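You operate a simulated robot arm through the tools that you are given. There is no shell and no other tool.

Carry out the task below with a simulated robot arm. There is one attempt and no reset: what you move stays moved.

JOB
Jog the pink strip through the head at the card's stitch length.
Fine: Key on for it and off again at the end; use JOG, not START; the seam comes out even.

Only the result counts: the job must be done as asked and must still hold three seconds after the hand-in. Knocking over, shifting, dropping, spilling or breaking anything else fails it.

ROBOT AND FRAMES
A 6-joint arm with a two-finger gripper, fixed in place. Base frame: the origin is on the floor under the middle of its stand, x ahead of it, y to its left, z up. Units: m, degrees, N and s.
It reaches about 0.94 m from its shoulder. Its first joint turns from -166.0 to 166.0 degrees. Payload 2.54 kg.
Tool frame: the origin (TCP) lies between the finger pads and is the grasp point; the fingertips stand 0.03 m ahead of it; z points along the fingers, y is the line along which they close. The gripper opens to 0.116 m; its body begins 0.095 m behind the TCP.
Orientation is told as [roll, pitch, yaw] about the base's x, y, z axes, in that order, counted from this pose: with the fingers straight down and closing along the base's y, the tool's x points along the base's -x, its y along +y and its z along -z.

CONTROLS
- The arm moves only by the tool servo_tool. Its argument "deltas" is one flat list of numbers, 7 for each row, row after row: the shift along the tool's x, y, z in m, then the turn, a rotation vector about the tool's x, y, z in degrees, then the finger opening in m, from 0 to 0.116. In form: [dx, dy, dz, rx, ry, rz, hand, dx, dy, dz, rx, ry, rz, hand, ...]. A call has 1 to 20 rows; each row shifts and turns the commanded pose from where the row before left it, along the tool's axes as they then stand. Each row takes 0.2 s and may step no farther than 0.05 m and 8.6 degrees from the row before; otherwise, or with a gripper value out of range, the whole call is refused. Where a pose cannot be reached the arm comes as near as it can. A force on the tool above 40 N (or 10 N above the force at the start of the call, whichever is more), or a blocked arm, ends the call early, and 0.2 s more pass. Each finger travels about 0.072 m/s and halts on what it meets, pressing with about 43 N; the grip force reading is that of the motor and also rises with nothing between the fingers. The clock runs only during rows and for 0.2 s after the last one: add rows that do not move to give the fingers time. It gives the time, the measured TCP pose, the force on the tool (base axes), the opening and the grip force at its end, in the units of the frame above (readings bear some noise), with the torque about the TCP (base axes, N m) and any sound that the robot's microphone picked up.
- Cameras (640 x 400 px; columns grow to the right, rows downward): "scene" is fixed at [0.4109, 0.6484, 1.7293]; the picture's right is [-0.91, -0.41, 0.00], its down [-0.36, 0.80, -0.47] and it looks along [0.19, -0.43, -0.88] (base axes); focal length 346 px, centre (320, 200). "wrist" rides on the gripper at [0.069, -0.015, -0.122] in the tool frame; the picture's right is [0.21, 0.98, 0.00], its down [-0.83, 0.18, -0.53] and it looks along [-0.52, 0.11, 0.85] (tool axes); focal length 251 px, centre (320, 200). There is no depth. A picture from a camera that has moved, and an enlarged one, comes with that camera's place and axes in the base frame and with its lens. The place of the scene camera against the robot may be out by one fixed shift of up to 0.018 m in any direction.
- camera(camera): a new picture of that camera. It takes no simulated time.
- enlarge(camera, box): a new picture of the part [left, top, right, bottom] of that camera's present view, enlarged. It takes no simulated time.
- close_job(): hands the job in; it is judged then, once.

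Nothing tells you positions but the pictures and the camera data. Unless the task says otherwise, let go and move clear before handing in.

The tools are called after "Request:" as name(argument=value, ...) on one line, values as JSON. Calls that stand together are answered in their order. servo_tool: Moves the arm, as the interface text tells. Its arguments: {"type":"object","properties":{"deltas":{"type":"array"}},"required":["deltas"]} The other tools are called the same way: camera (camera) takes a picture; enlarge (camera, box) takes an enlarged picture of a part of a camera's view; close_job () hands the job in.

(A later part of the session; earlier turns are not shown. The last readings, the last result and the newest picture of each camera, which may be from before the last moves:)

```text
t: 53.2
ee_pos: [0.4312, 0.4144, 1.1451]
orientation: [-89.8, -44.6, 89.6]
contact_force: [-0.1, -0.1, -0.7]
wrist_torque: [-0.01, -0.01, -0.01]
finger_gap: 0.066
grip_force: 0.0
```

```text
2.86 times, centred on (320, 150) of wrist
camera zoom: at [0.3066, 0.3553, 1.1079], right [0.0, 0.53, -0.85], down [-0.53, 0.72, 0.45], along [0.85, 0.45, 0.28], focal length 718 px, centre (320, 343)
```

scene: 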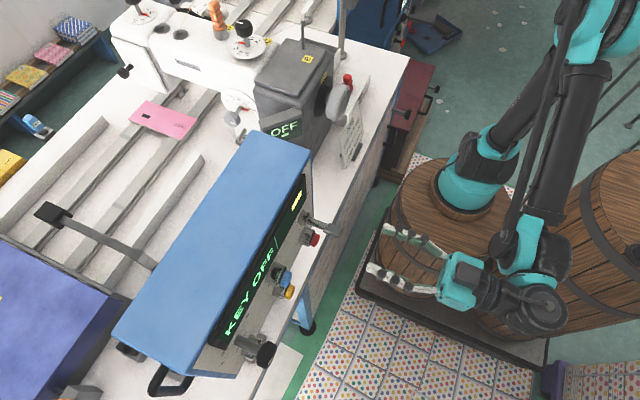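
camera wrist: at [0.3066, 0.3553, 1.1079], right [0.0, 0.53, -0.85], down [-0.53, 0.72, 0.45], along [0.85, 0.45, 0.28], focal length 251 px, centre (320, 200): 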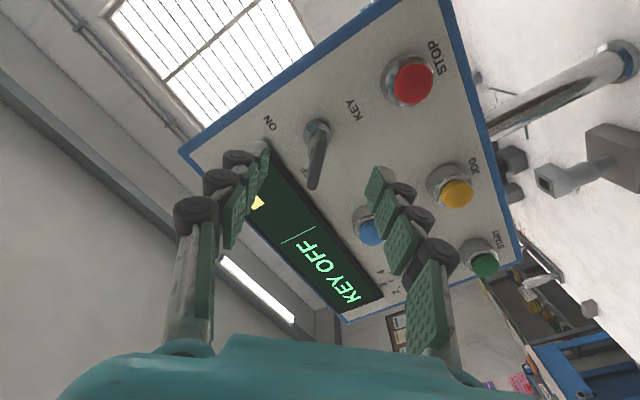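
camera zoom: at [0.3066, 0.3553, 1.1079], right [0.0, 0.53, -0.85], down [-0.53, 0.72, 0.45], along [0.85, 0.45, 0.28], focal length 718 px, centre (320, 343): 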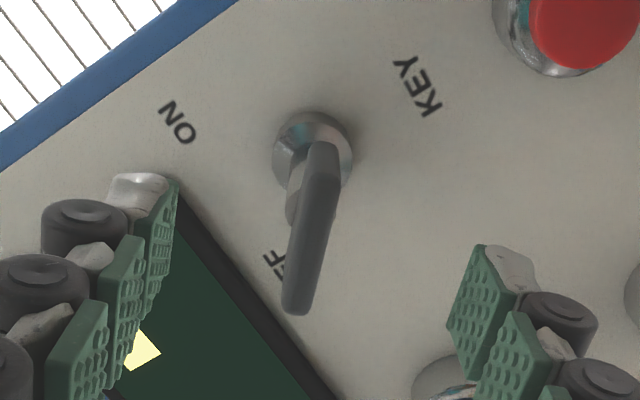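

Request:
servo_tool(deltas=[-0.0004, -0.0008, 0.022, 0, 0, 0, 0.066, -0.0004, -0.0008, 0.022, 0, 0, 0, 0.066])

Request:
camera(camera="wrist")

Request:
enlarge(camera="wrist", box=[230, 100, 410, 240])

```text
t: 53.9
ee_pos: [0.4743, 0.4132, 1.1468]
orientation: [-89.9, -44.7, 89.6]
contact_force: [-0.1, -0.9, 0.8]
wrist_torque: [-0.04, -0.01, 0.03]
finger_gap: 0.0658
grip_force: 0.1
```

```text
taken
camera wrist: at [0.3509, 0.354, 1.1088], right [0.0, 0.53, -0.85], down [-0.53, 0.72, 0.45], along [0.85, 0.45, 0.28], focal length 251 px, centre (320, 200)
```

wrist: 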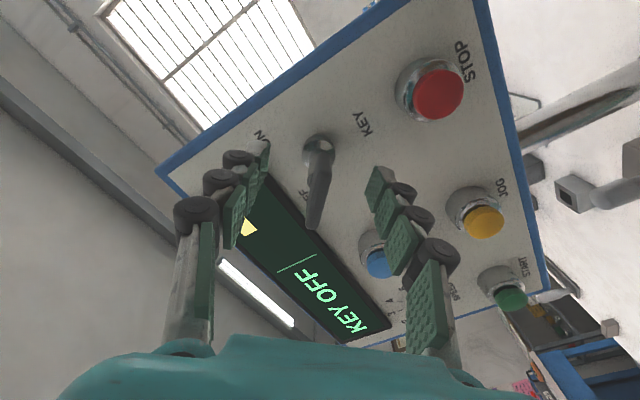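

```text
2.86 times, centred on (320, 170) of wrist
camera zoom: at [0.3509, 0.354, 1.1088], right [0.0, 0.53, -0.85], down [-0.53, 0.72, 0.45], along [0.85, 0.45, 0.28], focal length 718 px, centre (320, 286)
```

zoom: 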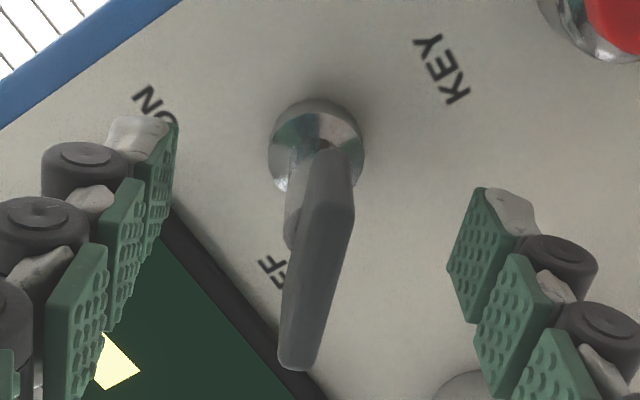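

Centered on the key. Closing on the bar.

Request:
servo_tool(deltas=[0, 0, 0, 0, 0, 0, 0.0, 0, 0, 0, 0, 0, 0, 0.0, 0, 0, 0, 0, 0, 0, 0.0, 0, 0, 0, 0, 0, 0, 0.0])

Request:
camera(camera="wrist")

```text
t: 54.9
ee_pos: [0.4739, 0.4135, 1.1469]
orientation: [-89.8, -44.7, 89.4]
contact_force: [3.0, -2.2, 5.8]
wrist_torque: [0.01, -0.18, -0.05]
finger_gap: 0.0132
grip_force: 39.7
```

```text
taken
camera wrist: at [0.3509, 0.3538, 1.1089], right [0.0, 0.53, -0.85], down [-0.53, 0.72, 0.45], along [0.85, 0.45, 0.28], focal length 251 px, centre (320, 200)
```

wrist: 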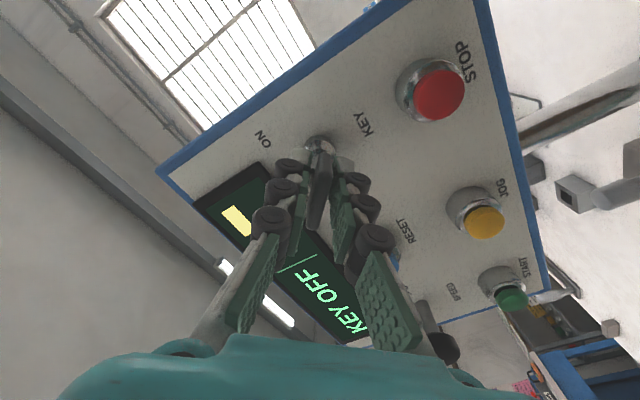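

Gripped with low side forces. Turning the key toward ON in steps.

Request:
servo_tool(deltas=[0, 0, 0, 0, 0, 7.5, 0.0, 0, 0, 0, 0, 0, 7.5, 0.0, 0, 0, 0, 0, 0, 7.5, 0.0])

Request:
camera(camera="wrist")

```text
t: 55.6
ee_pos: [0.4742, 0.4117, 1.1458]
orientation: [-89.3, -67.4, 89.0]
contact_force: [1.4, 4.5, -7.4]
wrist_torque: [-0.07, 0.68, -0.09]
finger_gap: 0.0134
grip_force: 39.4
```

```text
taken
camera wrist: at [0.3509, 0.3737, 1.0885], right [0.0, 0.82, -0.58], down [-0.53, 0.49, 0.69], along [0.85, 0.3, 0.43], focal length 251 px, centre (320, 200)
```

wrist: 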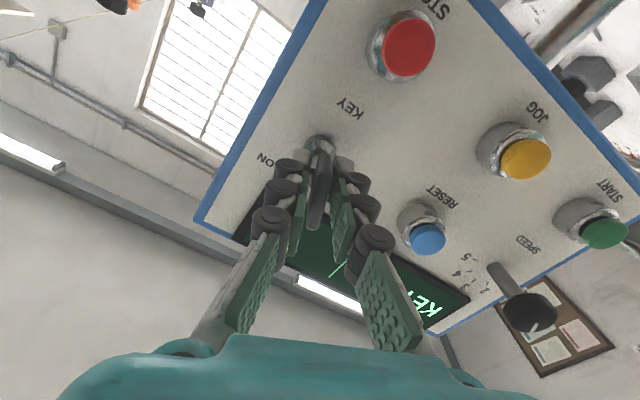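

Request:
servo_tool(deltas=[0, 0, 0, 0, 0, 7.5, 0.0, 0, 0, 0, 0, 0, 7.5, 0.0, 0, 0, 0, 0, 0, 7.5, 0.0, 0, 0, 0, 0, 0, 7.5, 0.0, 0, 0, 0, 0, 0, 7.5, 0.0])

Request:
camera(camera="wrist")

Request:
enlarge(camera="scene", box=[200, 100, 420, 360])

```text
t: 56.9
ee_pos: [0.475, 0.4161, 1.1467]
orientation: [89.3, -75.2, -89.6]
contact_force: [-4.9, 20.1, -22.9]
wrist_torque: [0.0, 0.93, 0.71]
finger_gap: 0.0136
grip_force: 40.4
```

```text
taken
camera wrist: at [0.3513, 0.4187, 1.0771], right [0.01, 1.0, 0.04], down [-0.53, -0.03, 0.85], along [0.85, -0.03, 0.53], focal length 251 px, centre (320, 200)
```

wrist: 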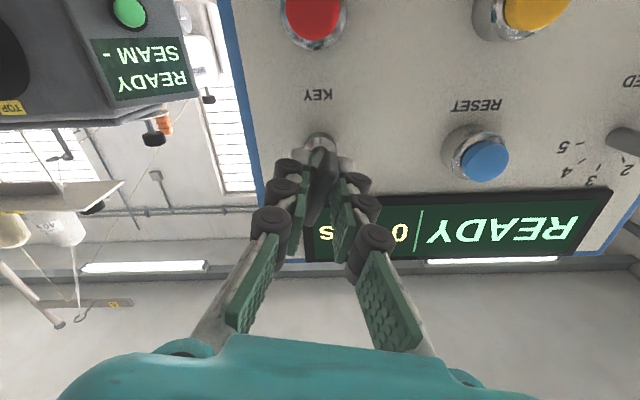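

```text
1.54 times, centred on (310, 230) of scene
camera zoom: at [0.4109, 0.6484, 1.7293], right [-0.91, -0.41, 0.0], down [-0.36, 0.8, -0.47], along [0.19, -0.43, -0.88], focal length 532 px, centre (335, 154)
```

zoom: 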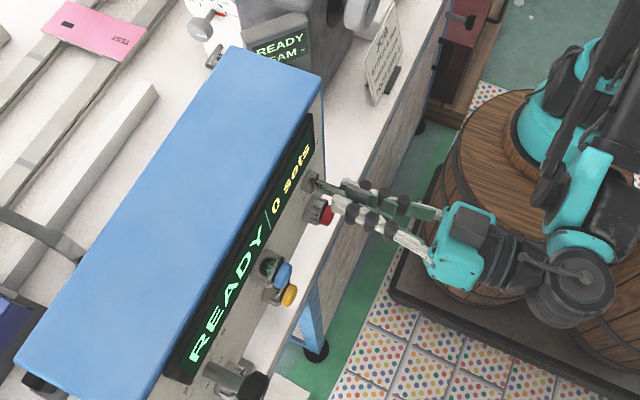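

Both displays now show READY ("0 sets", "SEAM –"). I'll turn the key the rest of the way to the ON mark.

Request:
servo_tool(deltas=[0.0014, 0.0012, 0, 0, 0, 6, 0.0, 0, 0, 0, 0, 0, 6, 0.0])

Request:
servo_tool(deltas=[0, 0, 0, 0, 0, 6, 0.0, 0, 0, 0, 0, 0, 6, 0.0])

Request:
camera(camera="wrist")

```text
t: 57.5
ee_pos: [0.4737, 0.4153, 1.1473]
orientation: [90.1, -63.2, -90.4]
contact_force: [-1.5, 18.0, 10.7]
wrist_torque: [-0.01, 0.07, 0.68]
finger_gap: 0.0134
grip_force: 39.1
```

```text
t: 58.0
ee_pos: [0.474, 0.4153, 1.1485]
orientation: [89.9, -51.3, -90.4]
contact_force: [0.5, 25.4, 22.5]
wrist_torque: [-0.18, -1.25, 0.23]
finger_gap: 0.0131
grip_force: 40.6
```

```text
taken
camera wrist: at [0.3517, 0.4478, 1.0839], right [0.01, 0.9, 0.44], down [-0.54, -0.37, 0.76], along [0.84, -0.24, 0.48], focal length 251 px, centre (320, 200)
```

wrist: 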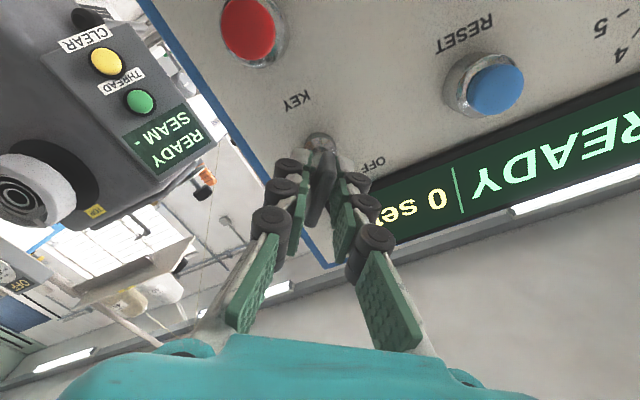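

Request:
servo_tool(deltas=[0, 0.0018, 0, 0, 0, 5, 0.0, 0, 0, 0, 0, 0, 0, 0.0])

Request:
servo_tool(deltas=[0, 0, 0, 0, 0, 0, 0.07, 0, 0, 0, 0, 0, 0, 0.07, 0, 0, 0, 0, 0, 0, 0.07, 0, 0, -0.04, 0, 0, 0, 0.07, 0, 0, -0.04, 0, 0, 0, 0.07])

Request:
camera(camera="wrist")

Request:
enlarge(camera="wrist", box=[220, 60, 420, 220])

```text
t: 58.6
ee_pos: [0.4752, 0.4165, 1.1467]
orientation: [89.7, -46.3, -90.2]
contact_force: [-9.1, 15.9, 6.8]
wrist_torque: [-0.11, -0.21, 0.37]
finger_gap: 0.0134
grip_force: 39.5
```

```text
t: 59.9
ee_pos: [0.3945, 0.4158, 1.1499]
orientation: [89.8, -46.3, -90.3]
contact_force: [0.8, 0.3, -0.5]
wrist_torque: [-0.02, -0.02, 0.0]
finger_gap: 0.0699
grip_force: 0.1
```

```text
taken
camera wrist: at [0.2715, 0.4535, 1.0889], right [0.01, 0.85, 0.52], down [-0.54, -0.44, 0.72], along [0.84, -0.28, 0.45], focal length 251 px, centre (320, 200)
```

wrist: 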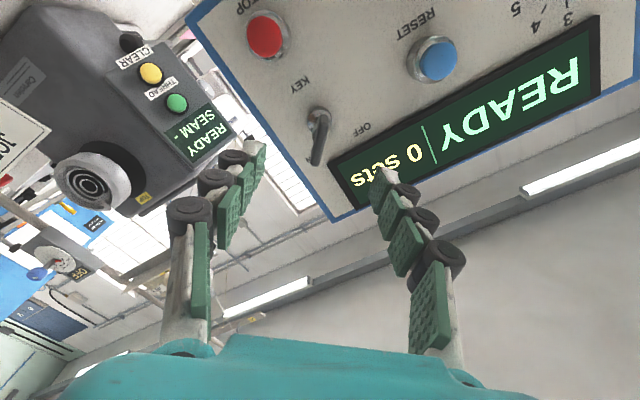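

```text
2.50 times, centred on (320, 140) of wrist
camera zoom: at [0.2715, 0.4535, 1.0889], right [0.01, 0.85, 0.52], down [-0.54, -0.44, 0.72], along [0.84, -0.28, 0.45], focal length 629 px, centre (320, 350)
```

zoom: 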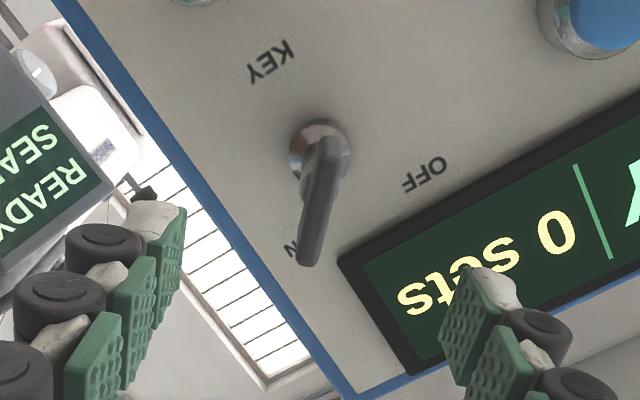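

Key is ON and both displays read READY. Next I close the fingers and line up with the yellow JOG cap at about (0.511, 0.529, 1.062).

Request:
servo_tool(deltas=[0, 0, 0, 0, 0, 0, 0.0, 0, 0, 0, 0, 0, 0, 0.0, 0.0355, 0.0053, 0, 0, 0, 0, 0.0, 0.0355, 0.0053, 0, 0, 0, 0, 0.0, 0.0355, 0.0053, 0, 0, 0, 0, 0.0, 0.0355, 0.0053, 0, 0, 0, 0, 0.0])

Request:
camera(camera="wrist")

Request:
camera(camera="scene")

```text
t: 61.2
ee_pos: [0.3948, 0.53, 1.0613]
orientation: [89.8, -46.3, -90.3]
contact_force: [-0.5, -0.2, 0.4]
wrist_torque: [0.03, 0.02, 0.06]
finger_gap: 0.0
grip_force: 28.4
```

```text
taken
camera wrist: at [0.2717, 0.5667, 1.0001], right [0.01, 0.85, 0.52], down [-0.54, -0.44, 0.72], along [0.84, -0.28, 0.45], focal length 251 px, centre (320, 200)
```

wrist: 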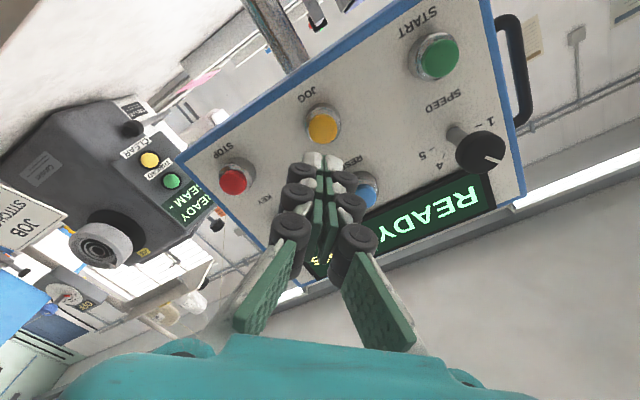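

```text
taken
```

scene: 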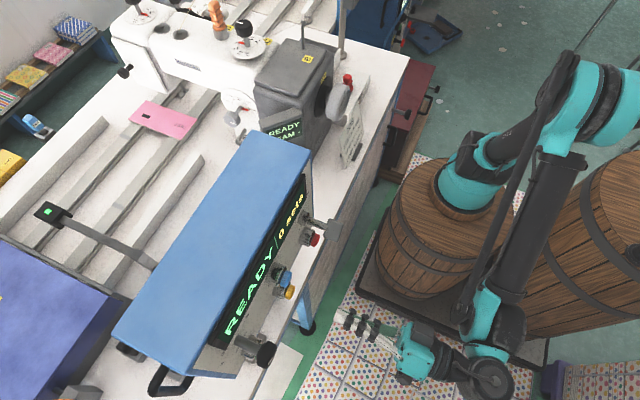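

Request:
enlarge(camera="wrist", box=[260, 80, 380, 200])

Request:
enlarge(camera="scene", box=[20, 90, 220, 260])

```text
3.33 times, centred on (320, 140) of wrist
camera zoom: at [0.2717, 0.5667, 1.0001], right [0.01, 0.85, 0.52], down [-0.54, -0.44, 0.72], along [0.84, -0.28, 0.45], focal length 838 px, centre (320, 400)
```

zoom: 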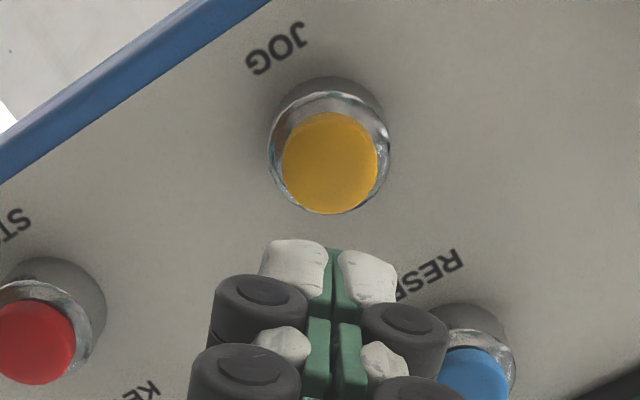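

```text
2.35 times, centred on (120, 175) of scene
camera zoom: at [0.4109, 0.6484, 1.7293], right [-0.91, -0.41, 0.0], down [-0.36, 0.8, -0.47], along [0.19, -0.43, -0.88], focal length 813 px, centre (791, 259)
```

zoom: 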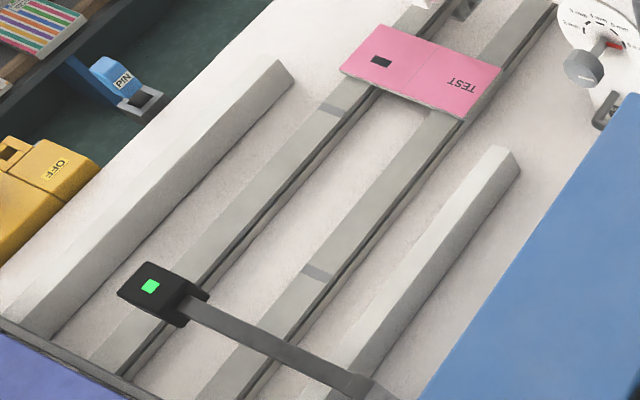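

The fingertips are lined up with the JOG cap. I'll approach to about 1 cm away, then press gently in small steps while watching the force and the displays.

Request:
servo_tool(deltas=[0, 0, 0.035, 0, 0, 0, 0.0, 0, 0, 0.035, 0, 0, 0, 0.0])

Request:
enlarge(camera="wrist", box=[240, 80, 400, 220])

Request:
enlarge(camera="scene", box=[210, 220, 370, 360])

```text
t: 61.9
ee_pos: [0.4649, 0.5305, 1.0592]
orientation: [89.8, -46.3, -90.1]
contact_force: [-0.1, -0.2, -0.6]
wrist_torque: [-0.04, -0.06, 0.0]
finger_gap: 0.0001
grip_force: 28.7
```

```text
2.86 times, centred on (320, 150) of wrist
camera zoom: at [0.342, 0.5671, 0.9991], right [0.01, 0.85, 0.52], down [-0.53, -0.44, 0.72], along [0.85, -0.28, 0.45], focal length 718 px, centre (320, 343)
```

zoom: 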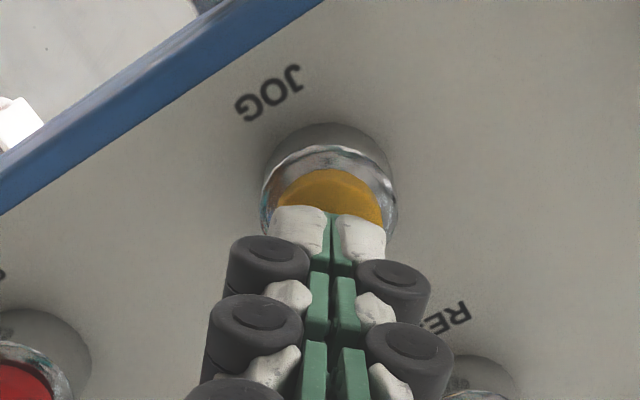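

```text
2.86 times, centred on (290, 290) of scene
camera zoom: at [0.4109, 0.6484, 1.7293], right [-0.91, -0.41, 0.0], down [-0.36, 0.8, -0.47], along [0.19, -0.43, -0.88], focal length 988 px, centre (406, -57)
```

zoom: 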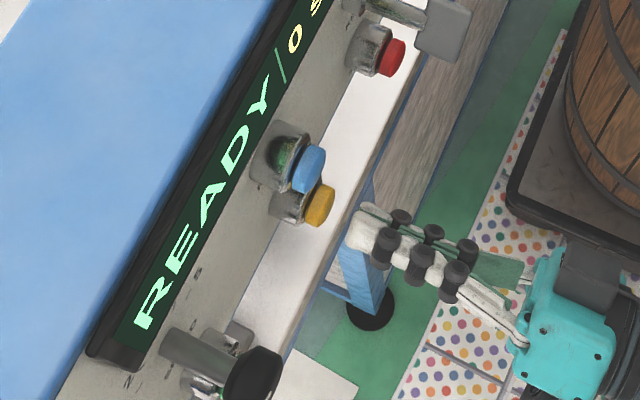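

Request:
servo_tool(deltas=[-0.0014, 0.0014, 0.004, 0, 0, 0, 0.0, 0, 0, 0.004, 0, 0, 0, 0.0, 0, 0, 0.004, 0, 0, 0, 0.0])

Request:
enlarge(camera="wrist", box=[260, 90, 380, 200])

```text
t: 62.6
ee_pos: [0.4766, 0.5299, 1.0628]
orientation: [89.7, -46.3, -90.2]
contact_force: [0.1, -0.4, -0.2]
wrist_torque: [-0.02, 0.02, 0.03]
finger_gap: 0.0
grip_force: 28.6
```

```text
3.64 times, centred on (320, 145) of wrist
camera zoom: at [0.3537, 0.5662, 1.0018], right [0.01, 0.85, 0.52], down [-0.53, -0.44, 0.72], along [0.84, -0.28, 0.45], focal length 914 px, centre (320, 400)
```

zoom: 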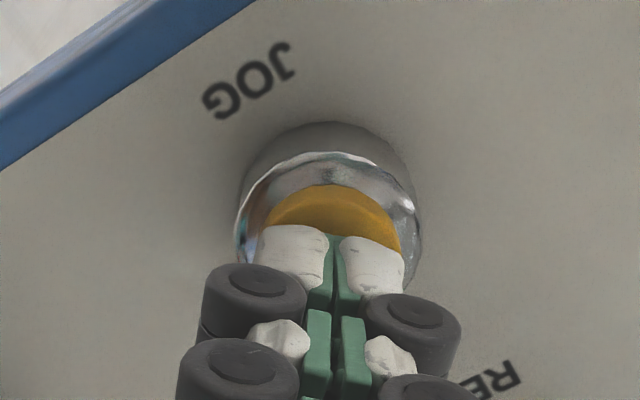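

Request:
servo_tool(deltas=[0, 0, 0.0025, 0, 0, 0, 0.0, 0, 0, 0.002, 0, 0, 0, 0.0])

Request:
camera(camera="scene")

```text
t: 63.2
ee_pos: [0.4815, 0.5292, 1.0618]
orientation: [89.9, -46.2, -90.2]
contact_force: [0.5, 0.3, 0.3]
wrist_torque: [0.04, 0.02, 0.01]
finger_gap: 0.0
grip_force: 28.4
```

```text
taken
```

scene: 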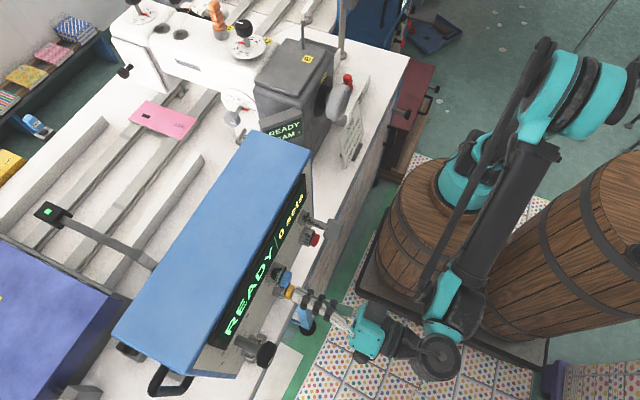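

Request:
servo_tool(deltas=[0, 0, 0.002, 0, 0, 0, 0.0])

Request:
enlarge(camera="scene", box=[200, 100, 340, 360])

```text
t: 63.6
ee_pos: [0.4831, 0.5294, 1.0616]
orientation: [89.8, -46.3, -90.2]
contact_force: [0.2, -0.9, -0.3]
wrist_torque: [-0.02, 0.0, 0.03]
finger_gap: 0.0
grip_force: 29.2
```

```text
1.54 times, centred on (270, 230) of scene
camera zoom: at [0.4109, 0.6484, 1.7293], right [-0.91, -0.41, 0.0], down [-0.36, 0.8, -0.47], along [0.19, -0.43, -0.88], focal length 532 px, centre (397, 154)
```

zoom: 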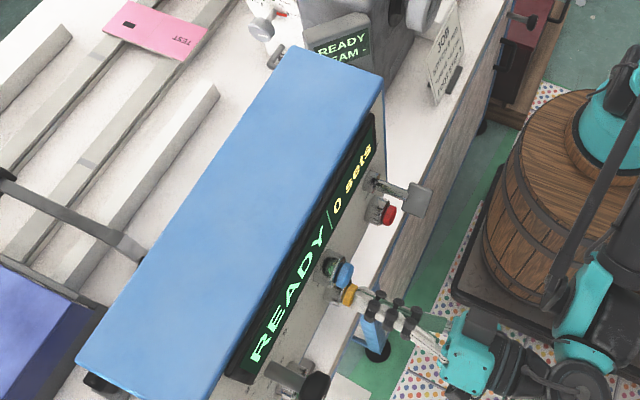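

Request:
servo_tool(deltas=[0, 0, 0.002, 0, 0, 0, 0.0])

Request:
enlarge(camera="wrist", box=[260, 90, 380, 200])

```text
t: 64.0
ee_pos: [0.4856, 0.5305, 1.0615]
orientation: [89.8, -46.3, -90.3]
contact_force: [-2.1, -0.5, -1.6]
wrist_torque: [-0.02, 0.0, 0.0]
finger_gap: 0.0
grip_force: 29.1
```

```text
3.64 times, centred on (320, 145) of wrist
camera zoom: at [0.3627, 0.5666, 1.0018], right [0.01, 0.85, 0.52], down [-0.53, -0.44, 0.72], along [0.84, -0.28, 0.45], focal length 914 px, centre (320, 400)
```

zoom: 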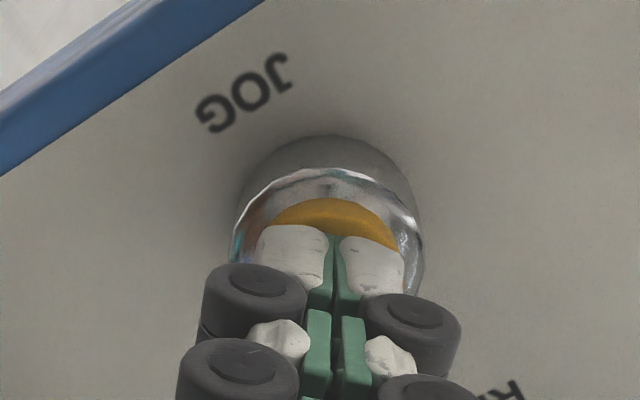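

Request:
servo_tool(deltas=[0, 0, 0.0015, 0, 0, 0, 0.0])

Request:
enlarge(camera="scene", box=[100, 80, 340, 340])

```text
t: 64.5
ee_pos: [0.4877, 0.5274, 1.0623]
orientation: [89.7, -46.3, -90.2]
contact_force: [-1.0, 0.7, 1.2]
wrist_torque: [0.01, -0.02, 0.0]
finger_gap: 0.0
grip_force: 29.0
heard: click
```

```text
1.54 times, centred on (220, 210) of scene
camera zoom: at [0.4109, 0.6484, 1.7293], right [-0.91, -0.41, 0.0], down [-0.36, 0.8, -0.47], along [0.19, -0.43, -0.88], focal length 532 px, centre (474, 185)
```

zoom: 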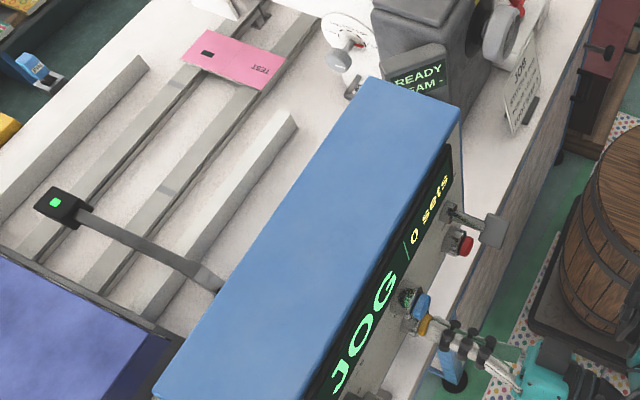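

JOG engaged (click, display shows JOG). I'll press 1 mm deeper for margin and hold, watching the strip.

Request:
servo_tool(deltas=[0, 0, 0.001, 0, 0, 0, 0.0, 0, 0, 0, 0, 0, 0, 0.0, 0, 0, 0, 0, 0, 0, 0.0])

Request:
enlarge(camera="scene", box=[100, 40, 340, 300])

```text
t: 65.2
ee_pos: [0.4891, 0.5292, 1.0606]
orientation: [89.9, -46.4, -90.2]
contact_force: [-2.0, -1.3, 0.7]
wrist_torque: [0.01, 0.02, -0.02]
finger_gap: 0.0003
grip_force: 28.9
```

```text
1.54 times, centred on (220, 170) of scene
camera zoom: at [0.4109, 0.6484, 1.7293], right [-0.91, -0.41, 0.0], down [-0.36, 0.8, -0.47], along [0.19, -0.43, -0.88], focal length 532 px, centre (474, 246)
```

zoom: 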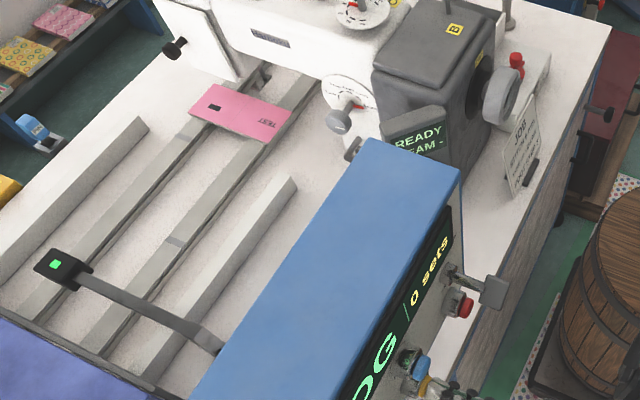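

The strip is advancing toward the head. Holding JOG steadily.

Request:
servo_tool(deltas=[0, 0, 0, 0, 0, 0, 0.0, 0, 0, 0, 0, 0, 0, 0.0, 0, 0, 0, 0, 0, 0, 0.0, 0, 0, 0, 0, 0, 0, 0.0, 0, 0, 0, 0, 0, 0, 0.0, 0, 0, 0, 0, 0, 0, 0.0, 0, 0, 0, 0, 0, 0, 0.0])

Request:
enlarge(camera="scene", box=[100, 0, 340, 260])

```text
t: 66.8
ee_pos: [0.4889, 0.5284, 1.0619]
orientation: [89.9, -46.3, -90.1]
contact_force: [-3.0, -0.4, 0.2]
wrist_torque: [0.01, -0.01, -0.05]
finger_gap: 0.0
grip_force: 28.7
```

```text
1.54 times, centred on (220, 130) of scene
camera zoom: at [0.4109, 0.6484, 1.7293], right [-0.91, -0.41, 0.0], down [-0.36, 0.8, -0.47], along [0.19, -0.43, -0.88], focal length 532 px, centre (474, 308)
```

zoom: 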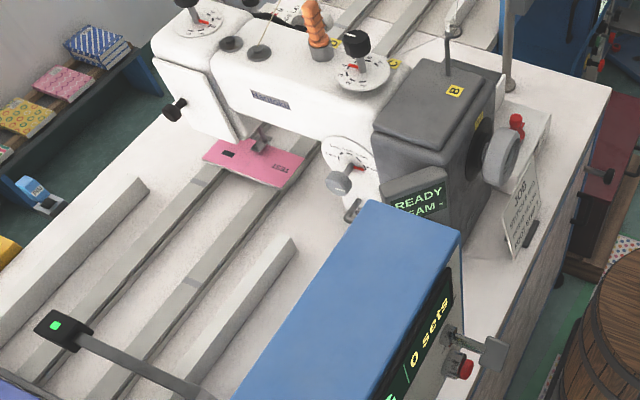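

Request:
servo_tool(deltas=[0, 0, 0, 0, 0, 0, 0.0, 0, 0, 0, 0, 0, 0, 0.0, 0, 0, 0, 0, 0, 0, 0.0, 0, 0, 0, 0, 0, 0, 0.0, 0, 0, 0, 0, 0, 0, 0.0, 0, 0, 0, 0, 0, 0, 0.0, 0, 0, 0, 0, 0, 0, 0.0])

Request:
enlarge(camera="scene", box=[100, 0, 340, 260])

Request:
camera(camera="wrist")

```text
t: 68.5
ee_pos: [0.4886, 0.5295, 1.0615]
orientation: [89.8, -46.3, -90.2]
contact_force: [-2.5, -0.2, 1.1]
wrist_torque: [0.03, -0.03, -0.02]
finger_gap: 0.0001
grip_force: 28.5
```

```text
1.54 times, centred on (220, 130) of scene
camera zoom: at [0.4109, 0.6484, 1.7293], right [-0.91, -0.41, 0.0], down [-0.36, 0.8, -0.47], along [0.19, -0.43, -0.88], focal length 532 px, centre (474, 308)
```

zoom: 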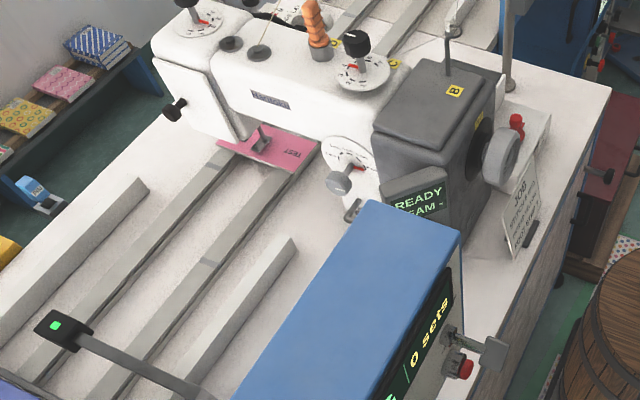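

```text
taken
camera wrist: at [0.3654, 0.5667, 1.0015], right [0.01, 0.85, 0.52], down [-0.53, -0.44, 0.72], along [0.84, -0.28, 0.45], focal length 251 px, centre (320, 200)
```

wrist: 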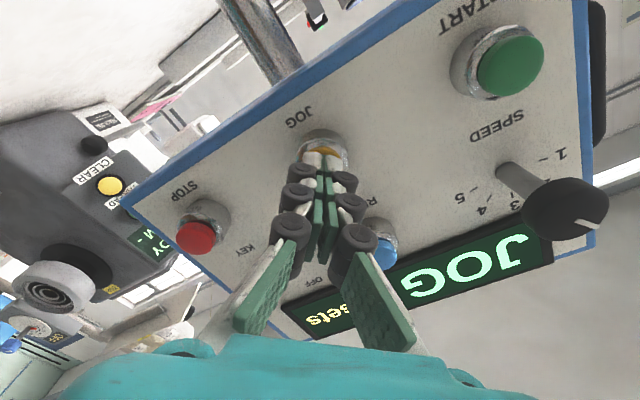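

Request:
servo_tool(deltas=[0, 0, 0, 0, 0, 0, 0.0, 0, 0, 0, 0, 0, 0, 0.0, 0, 0, 0, 0, 0, 0, 0.0, 0, 0, 0, 0, 0, 0, 0.0, 0, 0, 0, 0, 0, 0, 0.0, 0, 0, 0, 0, 0, 0, 0.0, 0, 0, 0, 0, 0, 0, 0.0])

Request:
enlarge(camera="scene", box=[100, 0, 340, 150])

```text
t: 70.0
ee_pos: [0.488, 0.5297, 1.0611]
orientation: [89.8, -46.3, -90.2]
contact_force: [-2.9, 0.4, 0.4]
wrist_torque: [0.02, 0.03, 0.01]
finger_gap: 0.0001
grip_force: 28.7
```

```text
2.67 times, centred on (220, 75) of scene
camera zoom: at [0.4109, 0.6484, 1.7293], right [-0.91, -0.41, 0.0], down [-0.36, 0.8, -0.47], along [0.19, -0.43, -0.88], focal length 922 px, centre (587, 533)
```

zoom: 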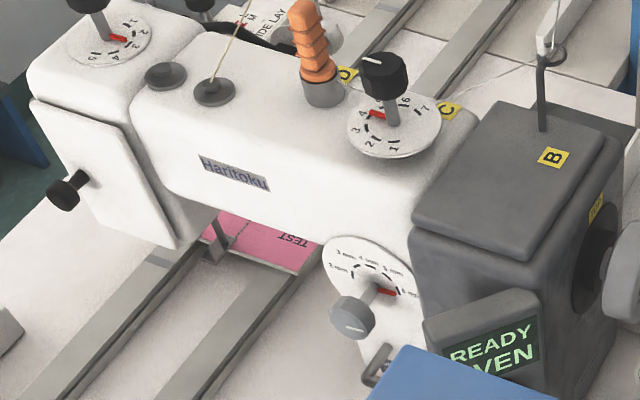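

Request:
enlarge(camera="scene", box=[255, 100, 315, 150])

Request:
servo_tool(deltas=[0, 0, 0, 0, 0, 0, 0.0, 0, 0, 0, 0, 0, 0, 0.0, 0, 0, 0, 0, 0, 0, 0.0, 0, 0, 0, 0, 0, 0, 0.0, 0, 0, 0, 0, 0, 0, 0.0])

Request:
enlarge(camera="scene", box=[100, 0, 340, 150])

```text
8.00 times, centred on (285, 125) of scene
camera zoom: at [0.4109, 0.6484, 1.7293], right [-0.91, -0.41, 0.0], down [-0.36, 0.8, -0.47], along [0.19, -0.43, -0.88], focal length 2765 px, centre (600, 800)
```

zoom: 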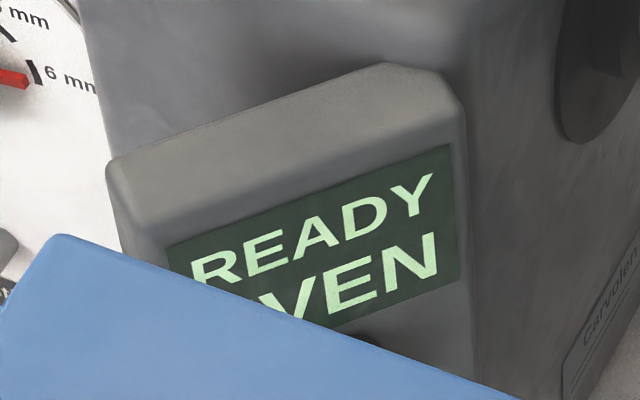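

```text
t: 71.2
ee_pos: [0.4893, 0.5291, 1.0615]
orientation: [89.9, -46.3, -90.1]
contact_force: [-2.6, -0.8, -1.0]
wrist_torque: [0.03, -0.03, 0.02]
finger_gap: 0.0
grip_force: 27.9
```

```text
2.67 times, centred on (220, 75) of scene
camera zoom: at [0.4109, 0.6484, 1.7293], right [-0.91, -0.41, 0.0], down [-0.36, 0.8, -0.47], along [0.19, -0.43, -0.88], focal length 922 px, centre (587, 533)
```

zoom: 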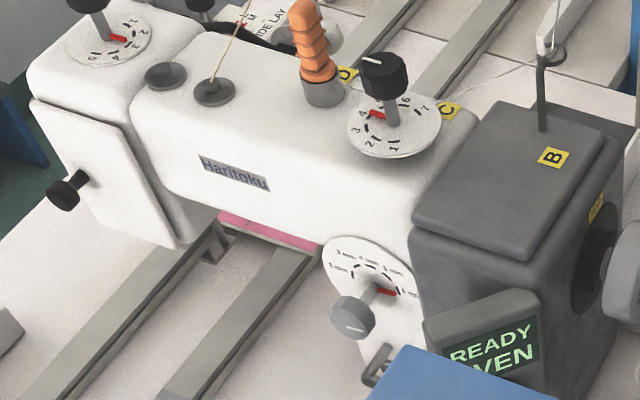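

The machine display reads EVEN for the seam. The trailing edge is just past the needle; a little more jog to clear the head completely.

Request:
servo_tool(deltas=[0, 0, 0, 0, 0, 0, 0.0, 0, 0, 0, 0, 0, 0, 0.0, 0, 0, 0, 0, 0, 0, 0.0, 0, 0, 0, 0, 0, 0, 0.0])

Request:
camera(camera="scene")

Request:
enlarge(camera="scene", box=[100, 0, 340, 150])

```text
t: 72.2
ee_pos: [0.4884, 0.5288, 1.0628]
orientation: [89.8, -46.2, -90.1]
contact_force: [-2.5, 0.4, -0.3]
wrist_torque: [0.0, -0.02, 0.01]
finger_gap: 0.0
grip_force: 28.5
```

```text
taken
```

scene: 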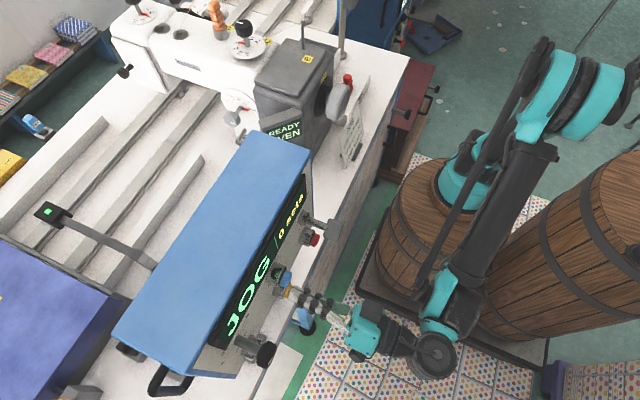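

```text
2.67 times, centred on (220, 75) of scene
camera zoom: at [0.4109, 0.6484, 1.7293], right [-0.91, -0.41, 0.0], down [-0.36, 0.8, -0.47], along [0.19, -0.43, -0.88], focal length 922 px, centre (587, 533)
```

zoom: 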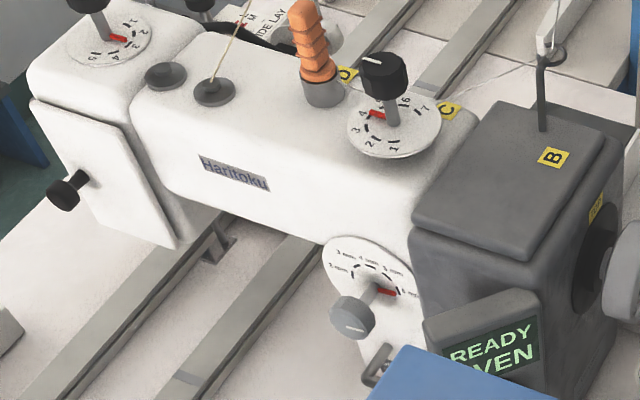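

Request:
servo_tool(deltas=[0, 0, 0, 0, 0, 0, 0.0, 0, 0, 0, 0, 0, 0, 0.0, 0, 0, 0, 0, 0, 0, 0.0, 0, 0, 0, 0, 0, 0, 0.0])

Request:
enlarge(camera="scene", box=[100, 0, 340, 150])

Request:
enlarge(camera="wrist", box=[60, 60, 280, 240])

```text
t: 73.2
ee_pos: [0.4877, 0.5292, 1.062]
orientation: [89.8, -46.3, -90.2]
contact_force: [-2.4, 0.7, 0.5]
wrist_torque: [0.01, -0.02, -0.01]
finger_gap: 0.0
grip_force: 28.3
```

```text
2.67 times, centred on (220, 75) of scene
camera zoom: at [0.4109, 0.6484, 1.7293], right [-0.91, -0.41, 0.0], down [-0.36, 0.8, -0.47], along [0.19, -0.43, -0.88], focal length 922 px, centre (587, 533)
```

zoom: 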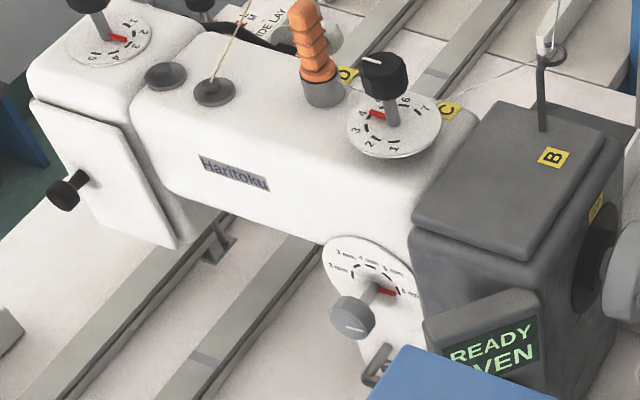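

```text
2.22 times, centred on (170, 150) of wrist
camera zoom: at [0.3654, 0.5667, 1.0015], right [0.01, 0.85, 0.52], down [-0.53, -0.44, 0.72], along [0.84, -0.28, 0.45], focal length 559 px, centre (653, 311)
```

zoom: 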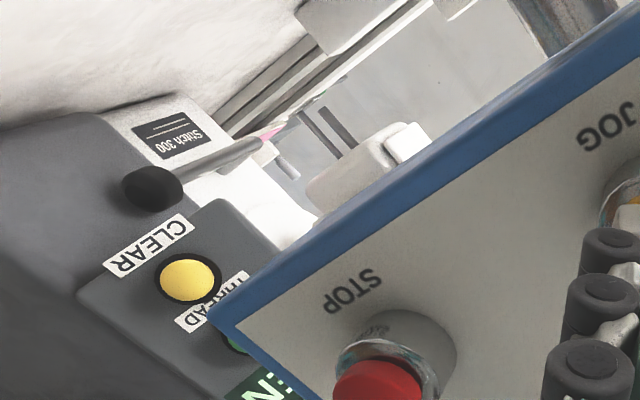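

The strip's trailing edge has passed the needle; I'll hold about two more seconds so it clears the head body, then release.

Request:
servo_tool(deltas=[0, 0, 0, 0, 0, 0, 0.0, 0, 0, 0, 0, 0, 0, 0.0, 0, 0, 0, 0, 0, 0, 0.0, 0, 0, 0, 0, 0, 0, 0.0, 0, 0, 0, 0, 0, 0, 0.0, 0, 0, 0, 0, 0, 0, 0.0, 0, 0, 0, 0, 0, 0, 0.0])

Request:
enlarge(camera="scene", box=[100, 0, 340, 150])

Request:
enlarge(camera="wrist", box=[60, 60, 280, 240])

```text
t: 74.8
ee_pos: [0.488, 0.5304, 1.062]
orientation: [89.9, -46.3, -90.3]
contact_force: [-2.6, -0.4, 0.7]
wrist_torque: [-0.01, 0.0, 0.03]
finger_gap: 0.0
grip_force: 28.8
```

```text
2.67 times, centred on (220, 75) of scene
camera zoom: at [0.4109, 0.6484, 1.7293], right [-0.91, -0.41, 0.0], down [-0.36, 0.8, -0.47], along [0.19, -0.43, -0.88], focal length 922 px, centre (587, 533)
```

zoom: 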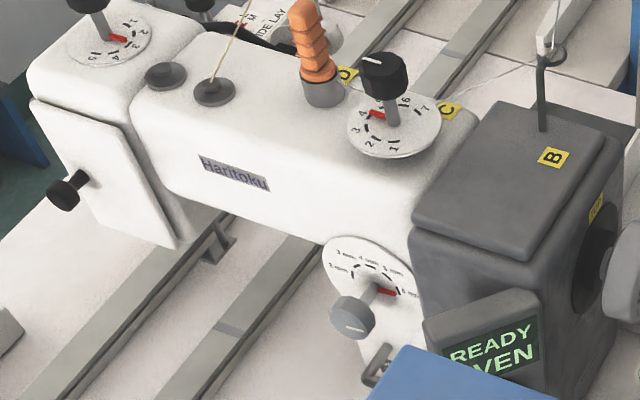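

```text
2.22 times, centred on (170, 150) of wrist
camera zoom: at [0.3654, 0.5667, 1.0015], right [0.01, 0.85, 0.52], down [-0.53, -0.44, 0.72], along [0.84, -0.28, 0.45], focal length 559 px, centre (653, 311)
```

zoom: 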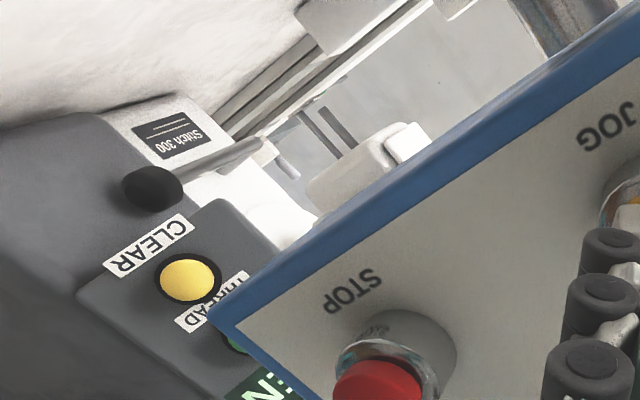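

The strip is through and the display shows EVEN. Releasing JOG by backing straight off, then returning to the key.

Request:
servo_tool(deltas=[0, 0, -0.03, 0, 0, 0, 0.0, 0, 0, -0.032, 0, 0, 0, 0.0, 0, 0, -0.032, 0, 0, 0, 0.0])

Request:
camera(camera="wrist")

Request:
camera(camera="scene")

```text
t: 75.7
ee_pos: [0.3961, 0.5299, 1.0611]
orientation: [89.8, -46.2, -90.3]
contact_force: [-0.6, -1.1, -0.5]
wrist_torque: [0.0, 0.0, 0.01]
finger_gap: 0.0
grip_force: 28.7
```

```text
taken
camera wrist: at [0.2724, 0.5676, 1.0012], right [0.01, 0.85, 0.52], down [-0.54, -0.44, 0.72], along [0.84, -0.28, 0.45], focal length 251 px, centre (320, 200)
```

wrist: 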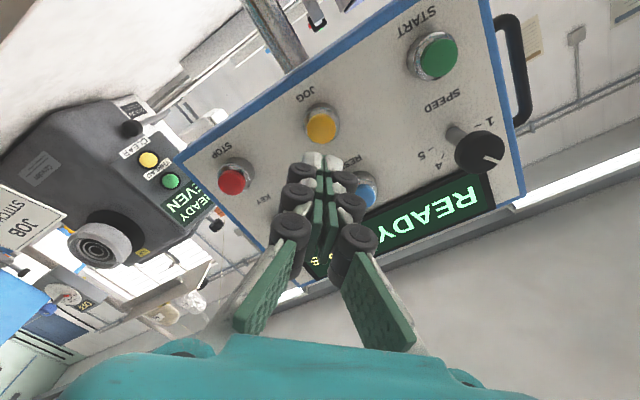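

```text
taken
```

scene: 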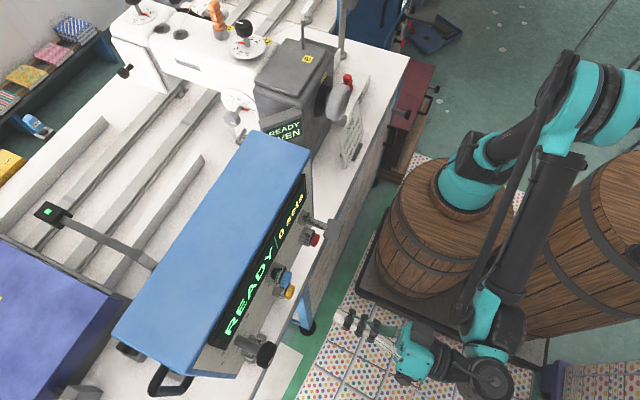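

Request:
enlarge(camera="wrist", box=[130, 130, 250, 250])

Request:
servo_tool(deltas=[-0.0351, -0.0059, 0, 0, 0, 0, 0.0, -0.0351, -0.0059, 0, 0, 0, 0, 0.0, -0.0351, -0.0059, 0, 0, 0, 0, 0.0, -0.0351, -0.0059, 0, 0, 0, 0, 0.0, 0, 0, 0, 0, 0, 0, 0.07, 0, 0, 0, 0, 0, 0, 0.07, 0, 0, 0, 0, 0, 0, 0.07])

Request:
camera(camera="wrist")

Request:
enlarge(camera="wrist", box=[240, 70, 400, 210])

```text
3.33 times, centred on (190, 190) of wrist
camera zoom: at [0.2724, 0.5676, 1.0012], right [0.01, 0.85, 0.52], down [-0.54, -0.44, 0.72], along [0.84, -0.28, 0.45], focal length 838 px, centre (753, 233)
```

zoom: 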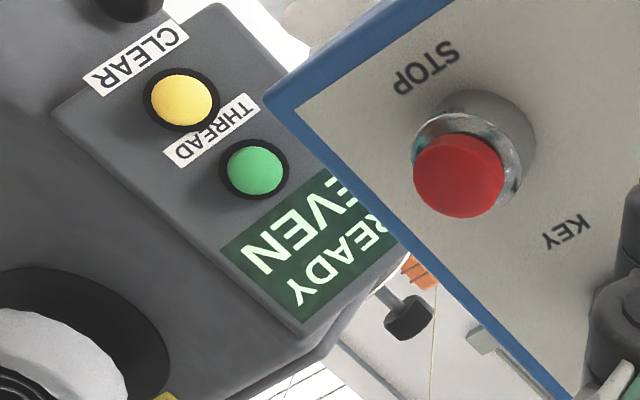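

```text
t: 77.2
ee_pos: [0.3937, 0.4161, 1.147]
orientation: [89.8, -46.3, -90.2]
contact_force: [-0.3, 0.8, 0.4]
wrist_torque: [-0.02, -0.01, 0.05]
finger_gap: 0.07
grip_force: 0.0
```

```text
taken
camera wrist: at [0.2714, 0.4537, 1.0865], right [0.01, 0.85, 0.52], down [-0.53, -0.44, 0.72], along [0.84, -0.28, 0.45], focal length 251 px, centre (320, 200)
```

wrist: 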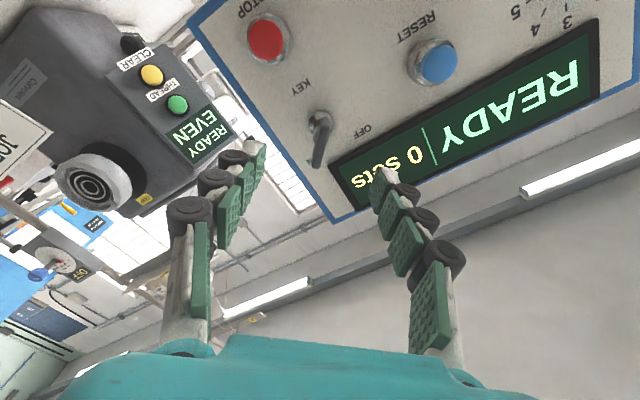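

```text
2.86 times, centred on (320, 140) of wrist
camera zoom: at [0.2714, 0.4537, 1.0865], right [0.01, 0.85, 0.52], down [-0.53, -0.44, 0.72], along [0.84, -0.28, 0.45], focal length 718 px, centre (320, 371)
```

zoom: 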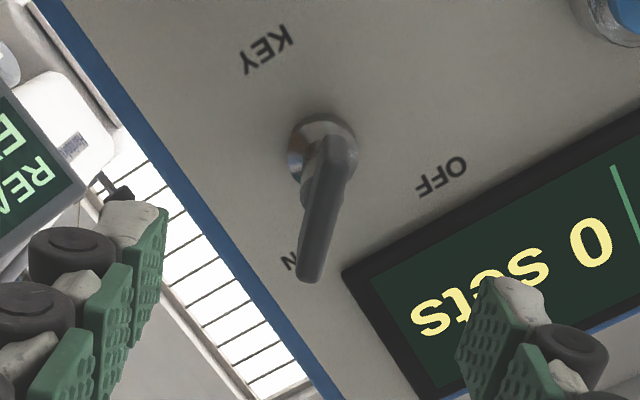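

The seam reads EVEN. Now moving onto the key to turn it back off.

Request:
servo_tool(deltas=[0, 0.0005, 0.0405, 0, 0, 0, 0.07, 0, 0.0005, 0.0405, 0, 0, 0, 0.07])

Request:
servo_tool(deltas=[0, 0, 0, 0, 0, 0, 0.0, 0, 0, 0, 0, 0, 0, 0.0, 0, 0, 0, 0, 0, 0, 0.0, 0, 0, 0, 0, 0, 0, 0.0])

Request:
camera(camera="wrist")

```text
t: 77.8
ee_pos: [0.4738, 0.4172, 1.1471]
orientation: [89.8, -46.3, -90.2]
contact_force: [0.8, -0.6, 0.0]
wrist_torque: [0.0, -0.01, -0.03]
finger_gap: 0.0699
grip_force: 0.1
```

```text
t: 78.8
ee_pos: [0.4748, 0.4165, 1.1464]
orientation: [89.8, -46.3, -90.2]
contact_force: [1.4, -2.7, -4.9]
wrist_torque: [0.01, 0.07, -0.1]
finger_gap: 0.0132
grip_force: 40.0
```

```text
taken
camera wrist: at [0.3514, 0.4547, 1.0865], right [0.01, 0.85, 0.52], down [-0.53, -0.44, 0.72], along [0.84, -0.28, 0.45], focal length 251 px, centre (320, 200)
```

wrist: 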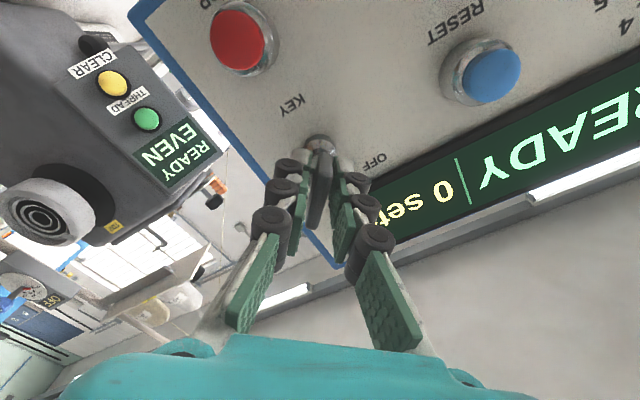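

Request:
servo_tool(deltas=[0, 0, 0, 0, 0, -7.5, 0.0, 0, 0, 0, 0, 0, -7.5, 0.0, 0, 0, 0, 0, 0, -7.5, 0.0, 0, 0, 0, 0, 0, -7.5, 0.0])

Request:
servo_tool(deltas=[0, 0, 0, 0, 0, -7.5, 0.0, 0, 0, 0, 0, 0, -7.5, 0.0, 0, 0, 0, 0, 0, -7.5, 0.0])

Request:
camera(camera="wrist")

```text
t: 79.8
ee_pos: [0.4743, 0.4159, 1.1463]
orientation: [88.8, -76.4, -89.4]
contact_force: [-12.7, -12.9, -28.9]
wrist_torque: [0.11, 0.87, -0.29]
finger_gap: 0.0133
grip_force: 39.5
```

```text
t: 80.7
ee_pos: [0.4738, 0.4145, 1.1471]
orientation: [-88.8, -81.0, 88.2]
contact_force: [-4.0, -20.9, -25.4]
wrist_torque: [0.03, 0.56, -0.48]
finger_gap: 0.0132
grip_force: 39.6
```

```text
taken
camera wrist: at [0.3513, 0.3902, 1.0819], right [0.01, 0.93, -0.36], down [-0.53, 0.31, 0.79], along [0.85, 0.19, 0.49], focal length 251 px, centre (320, 200)
```

wrist: 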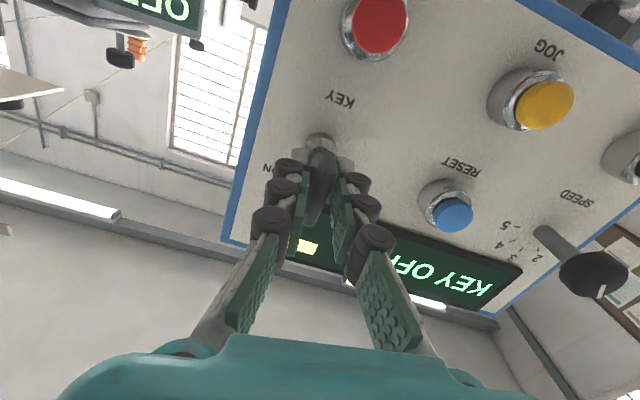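

KEY OFF shows; finishing the turn to the full OFF position with a small centering correction.

Request:
servo_tool(deltas=[0.0017, -0.0013, 0, 0, 0, -6, 0.0, 0, 0, 0, 0, 0, -7, 0.0])

Request:
servo_tool(deltas=[0, 0, 0, 0, 0, -7, 0.0, 0, 0, 0, 0, 0, -7, 0.0])

Request:
camera(camera="wrist")

```text
t: 81.2
ee_pos: [0.4752, 0.4143, 1.1483]
orientation: [-90.3, -68.0, 89.9]
contact_force: [6.1, -6.8, 22.1]
wrist_torque: [0.04, -0.05, -0.38]
finger_gap: 0.0133
grip_force: 40.0
```

```text
t: 81.8
ee_pos: [0.4748, 0.4131, 1.1479]
orientation: [-90.0, -54.0, 89.6]
contact_force: [11.3, -5.0, 33.7]
wrist_torque: [0.04, -0.9, -0.07]
finger_gap: 0.0136
grip_force: 40.1
```

```text
taken
camera wrist: at [0.351, 0.3618, 1.0997], right [0.0, 0.67, -0.75], down [-0.53, 0.63, 0.56], along [0.85, 0.39, 0.36], focal length 251 px, centre (320, 200)
```

wrist: 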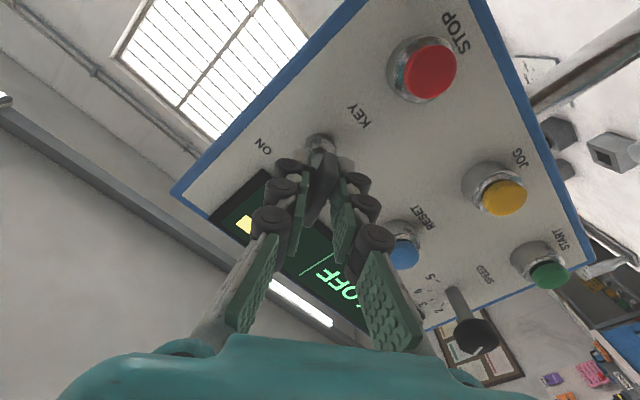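

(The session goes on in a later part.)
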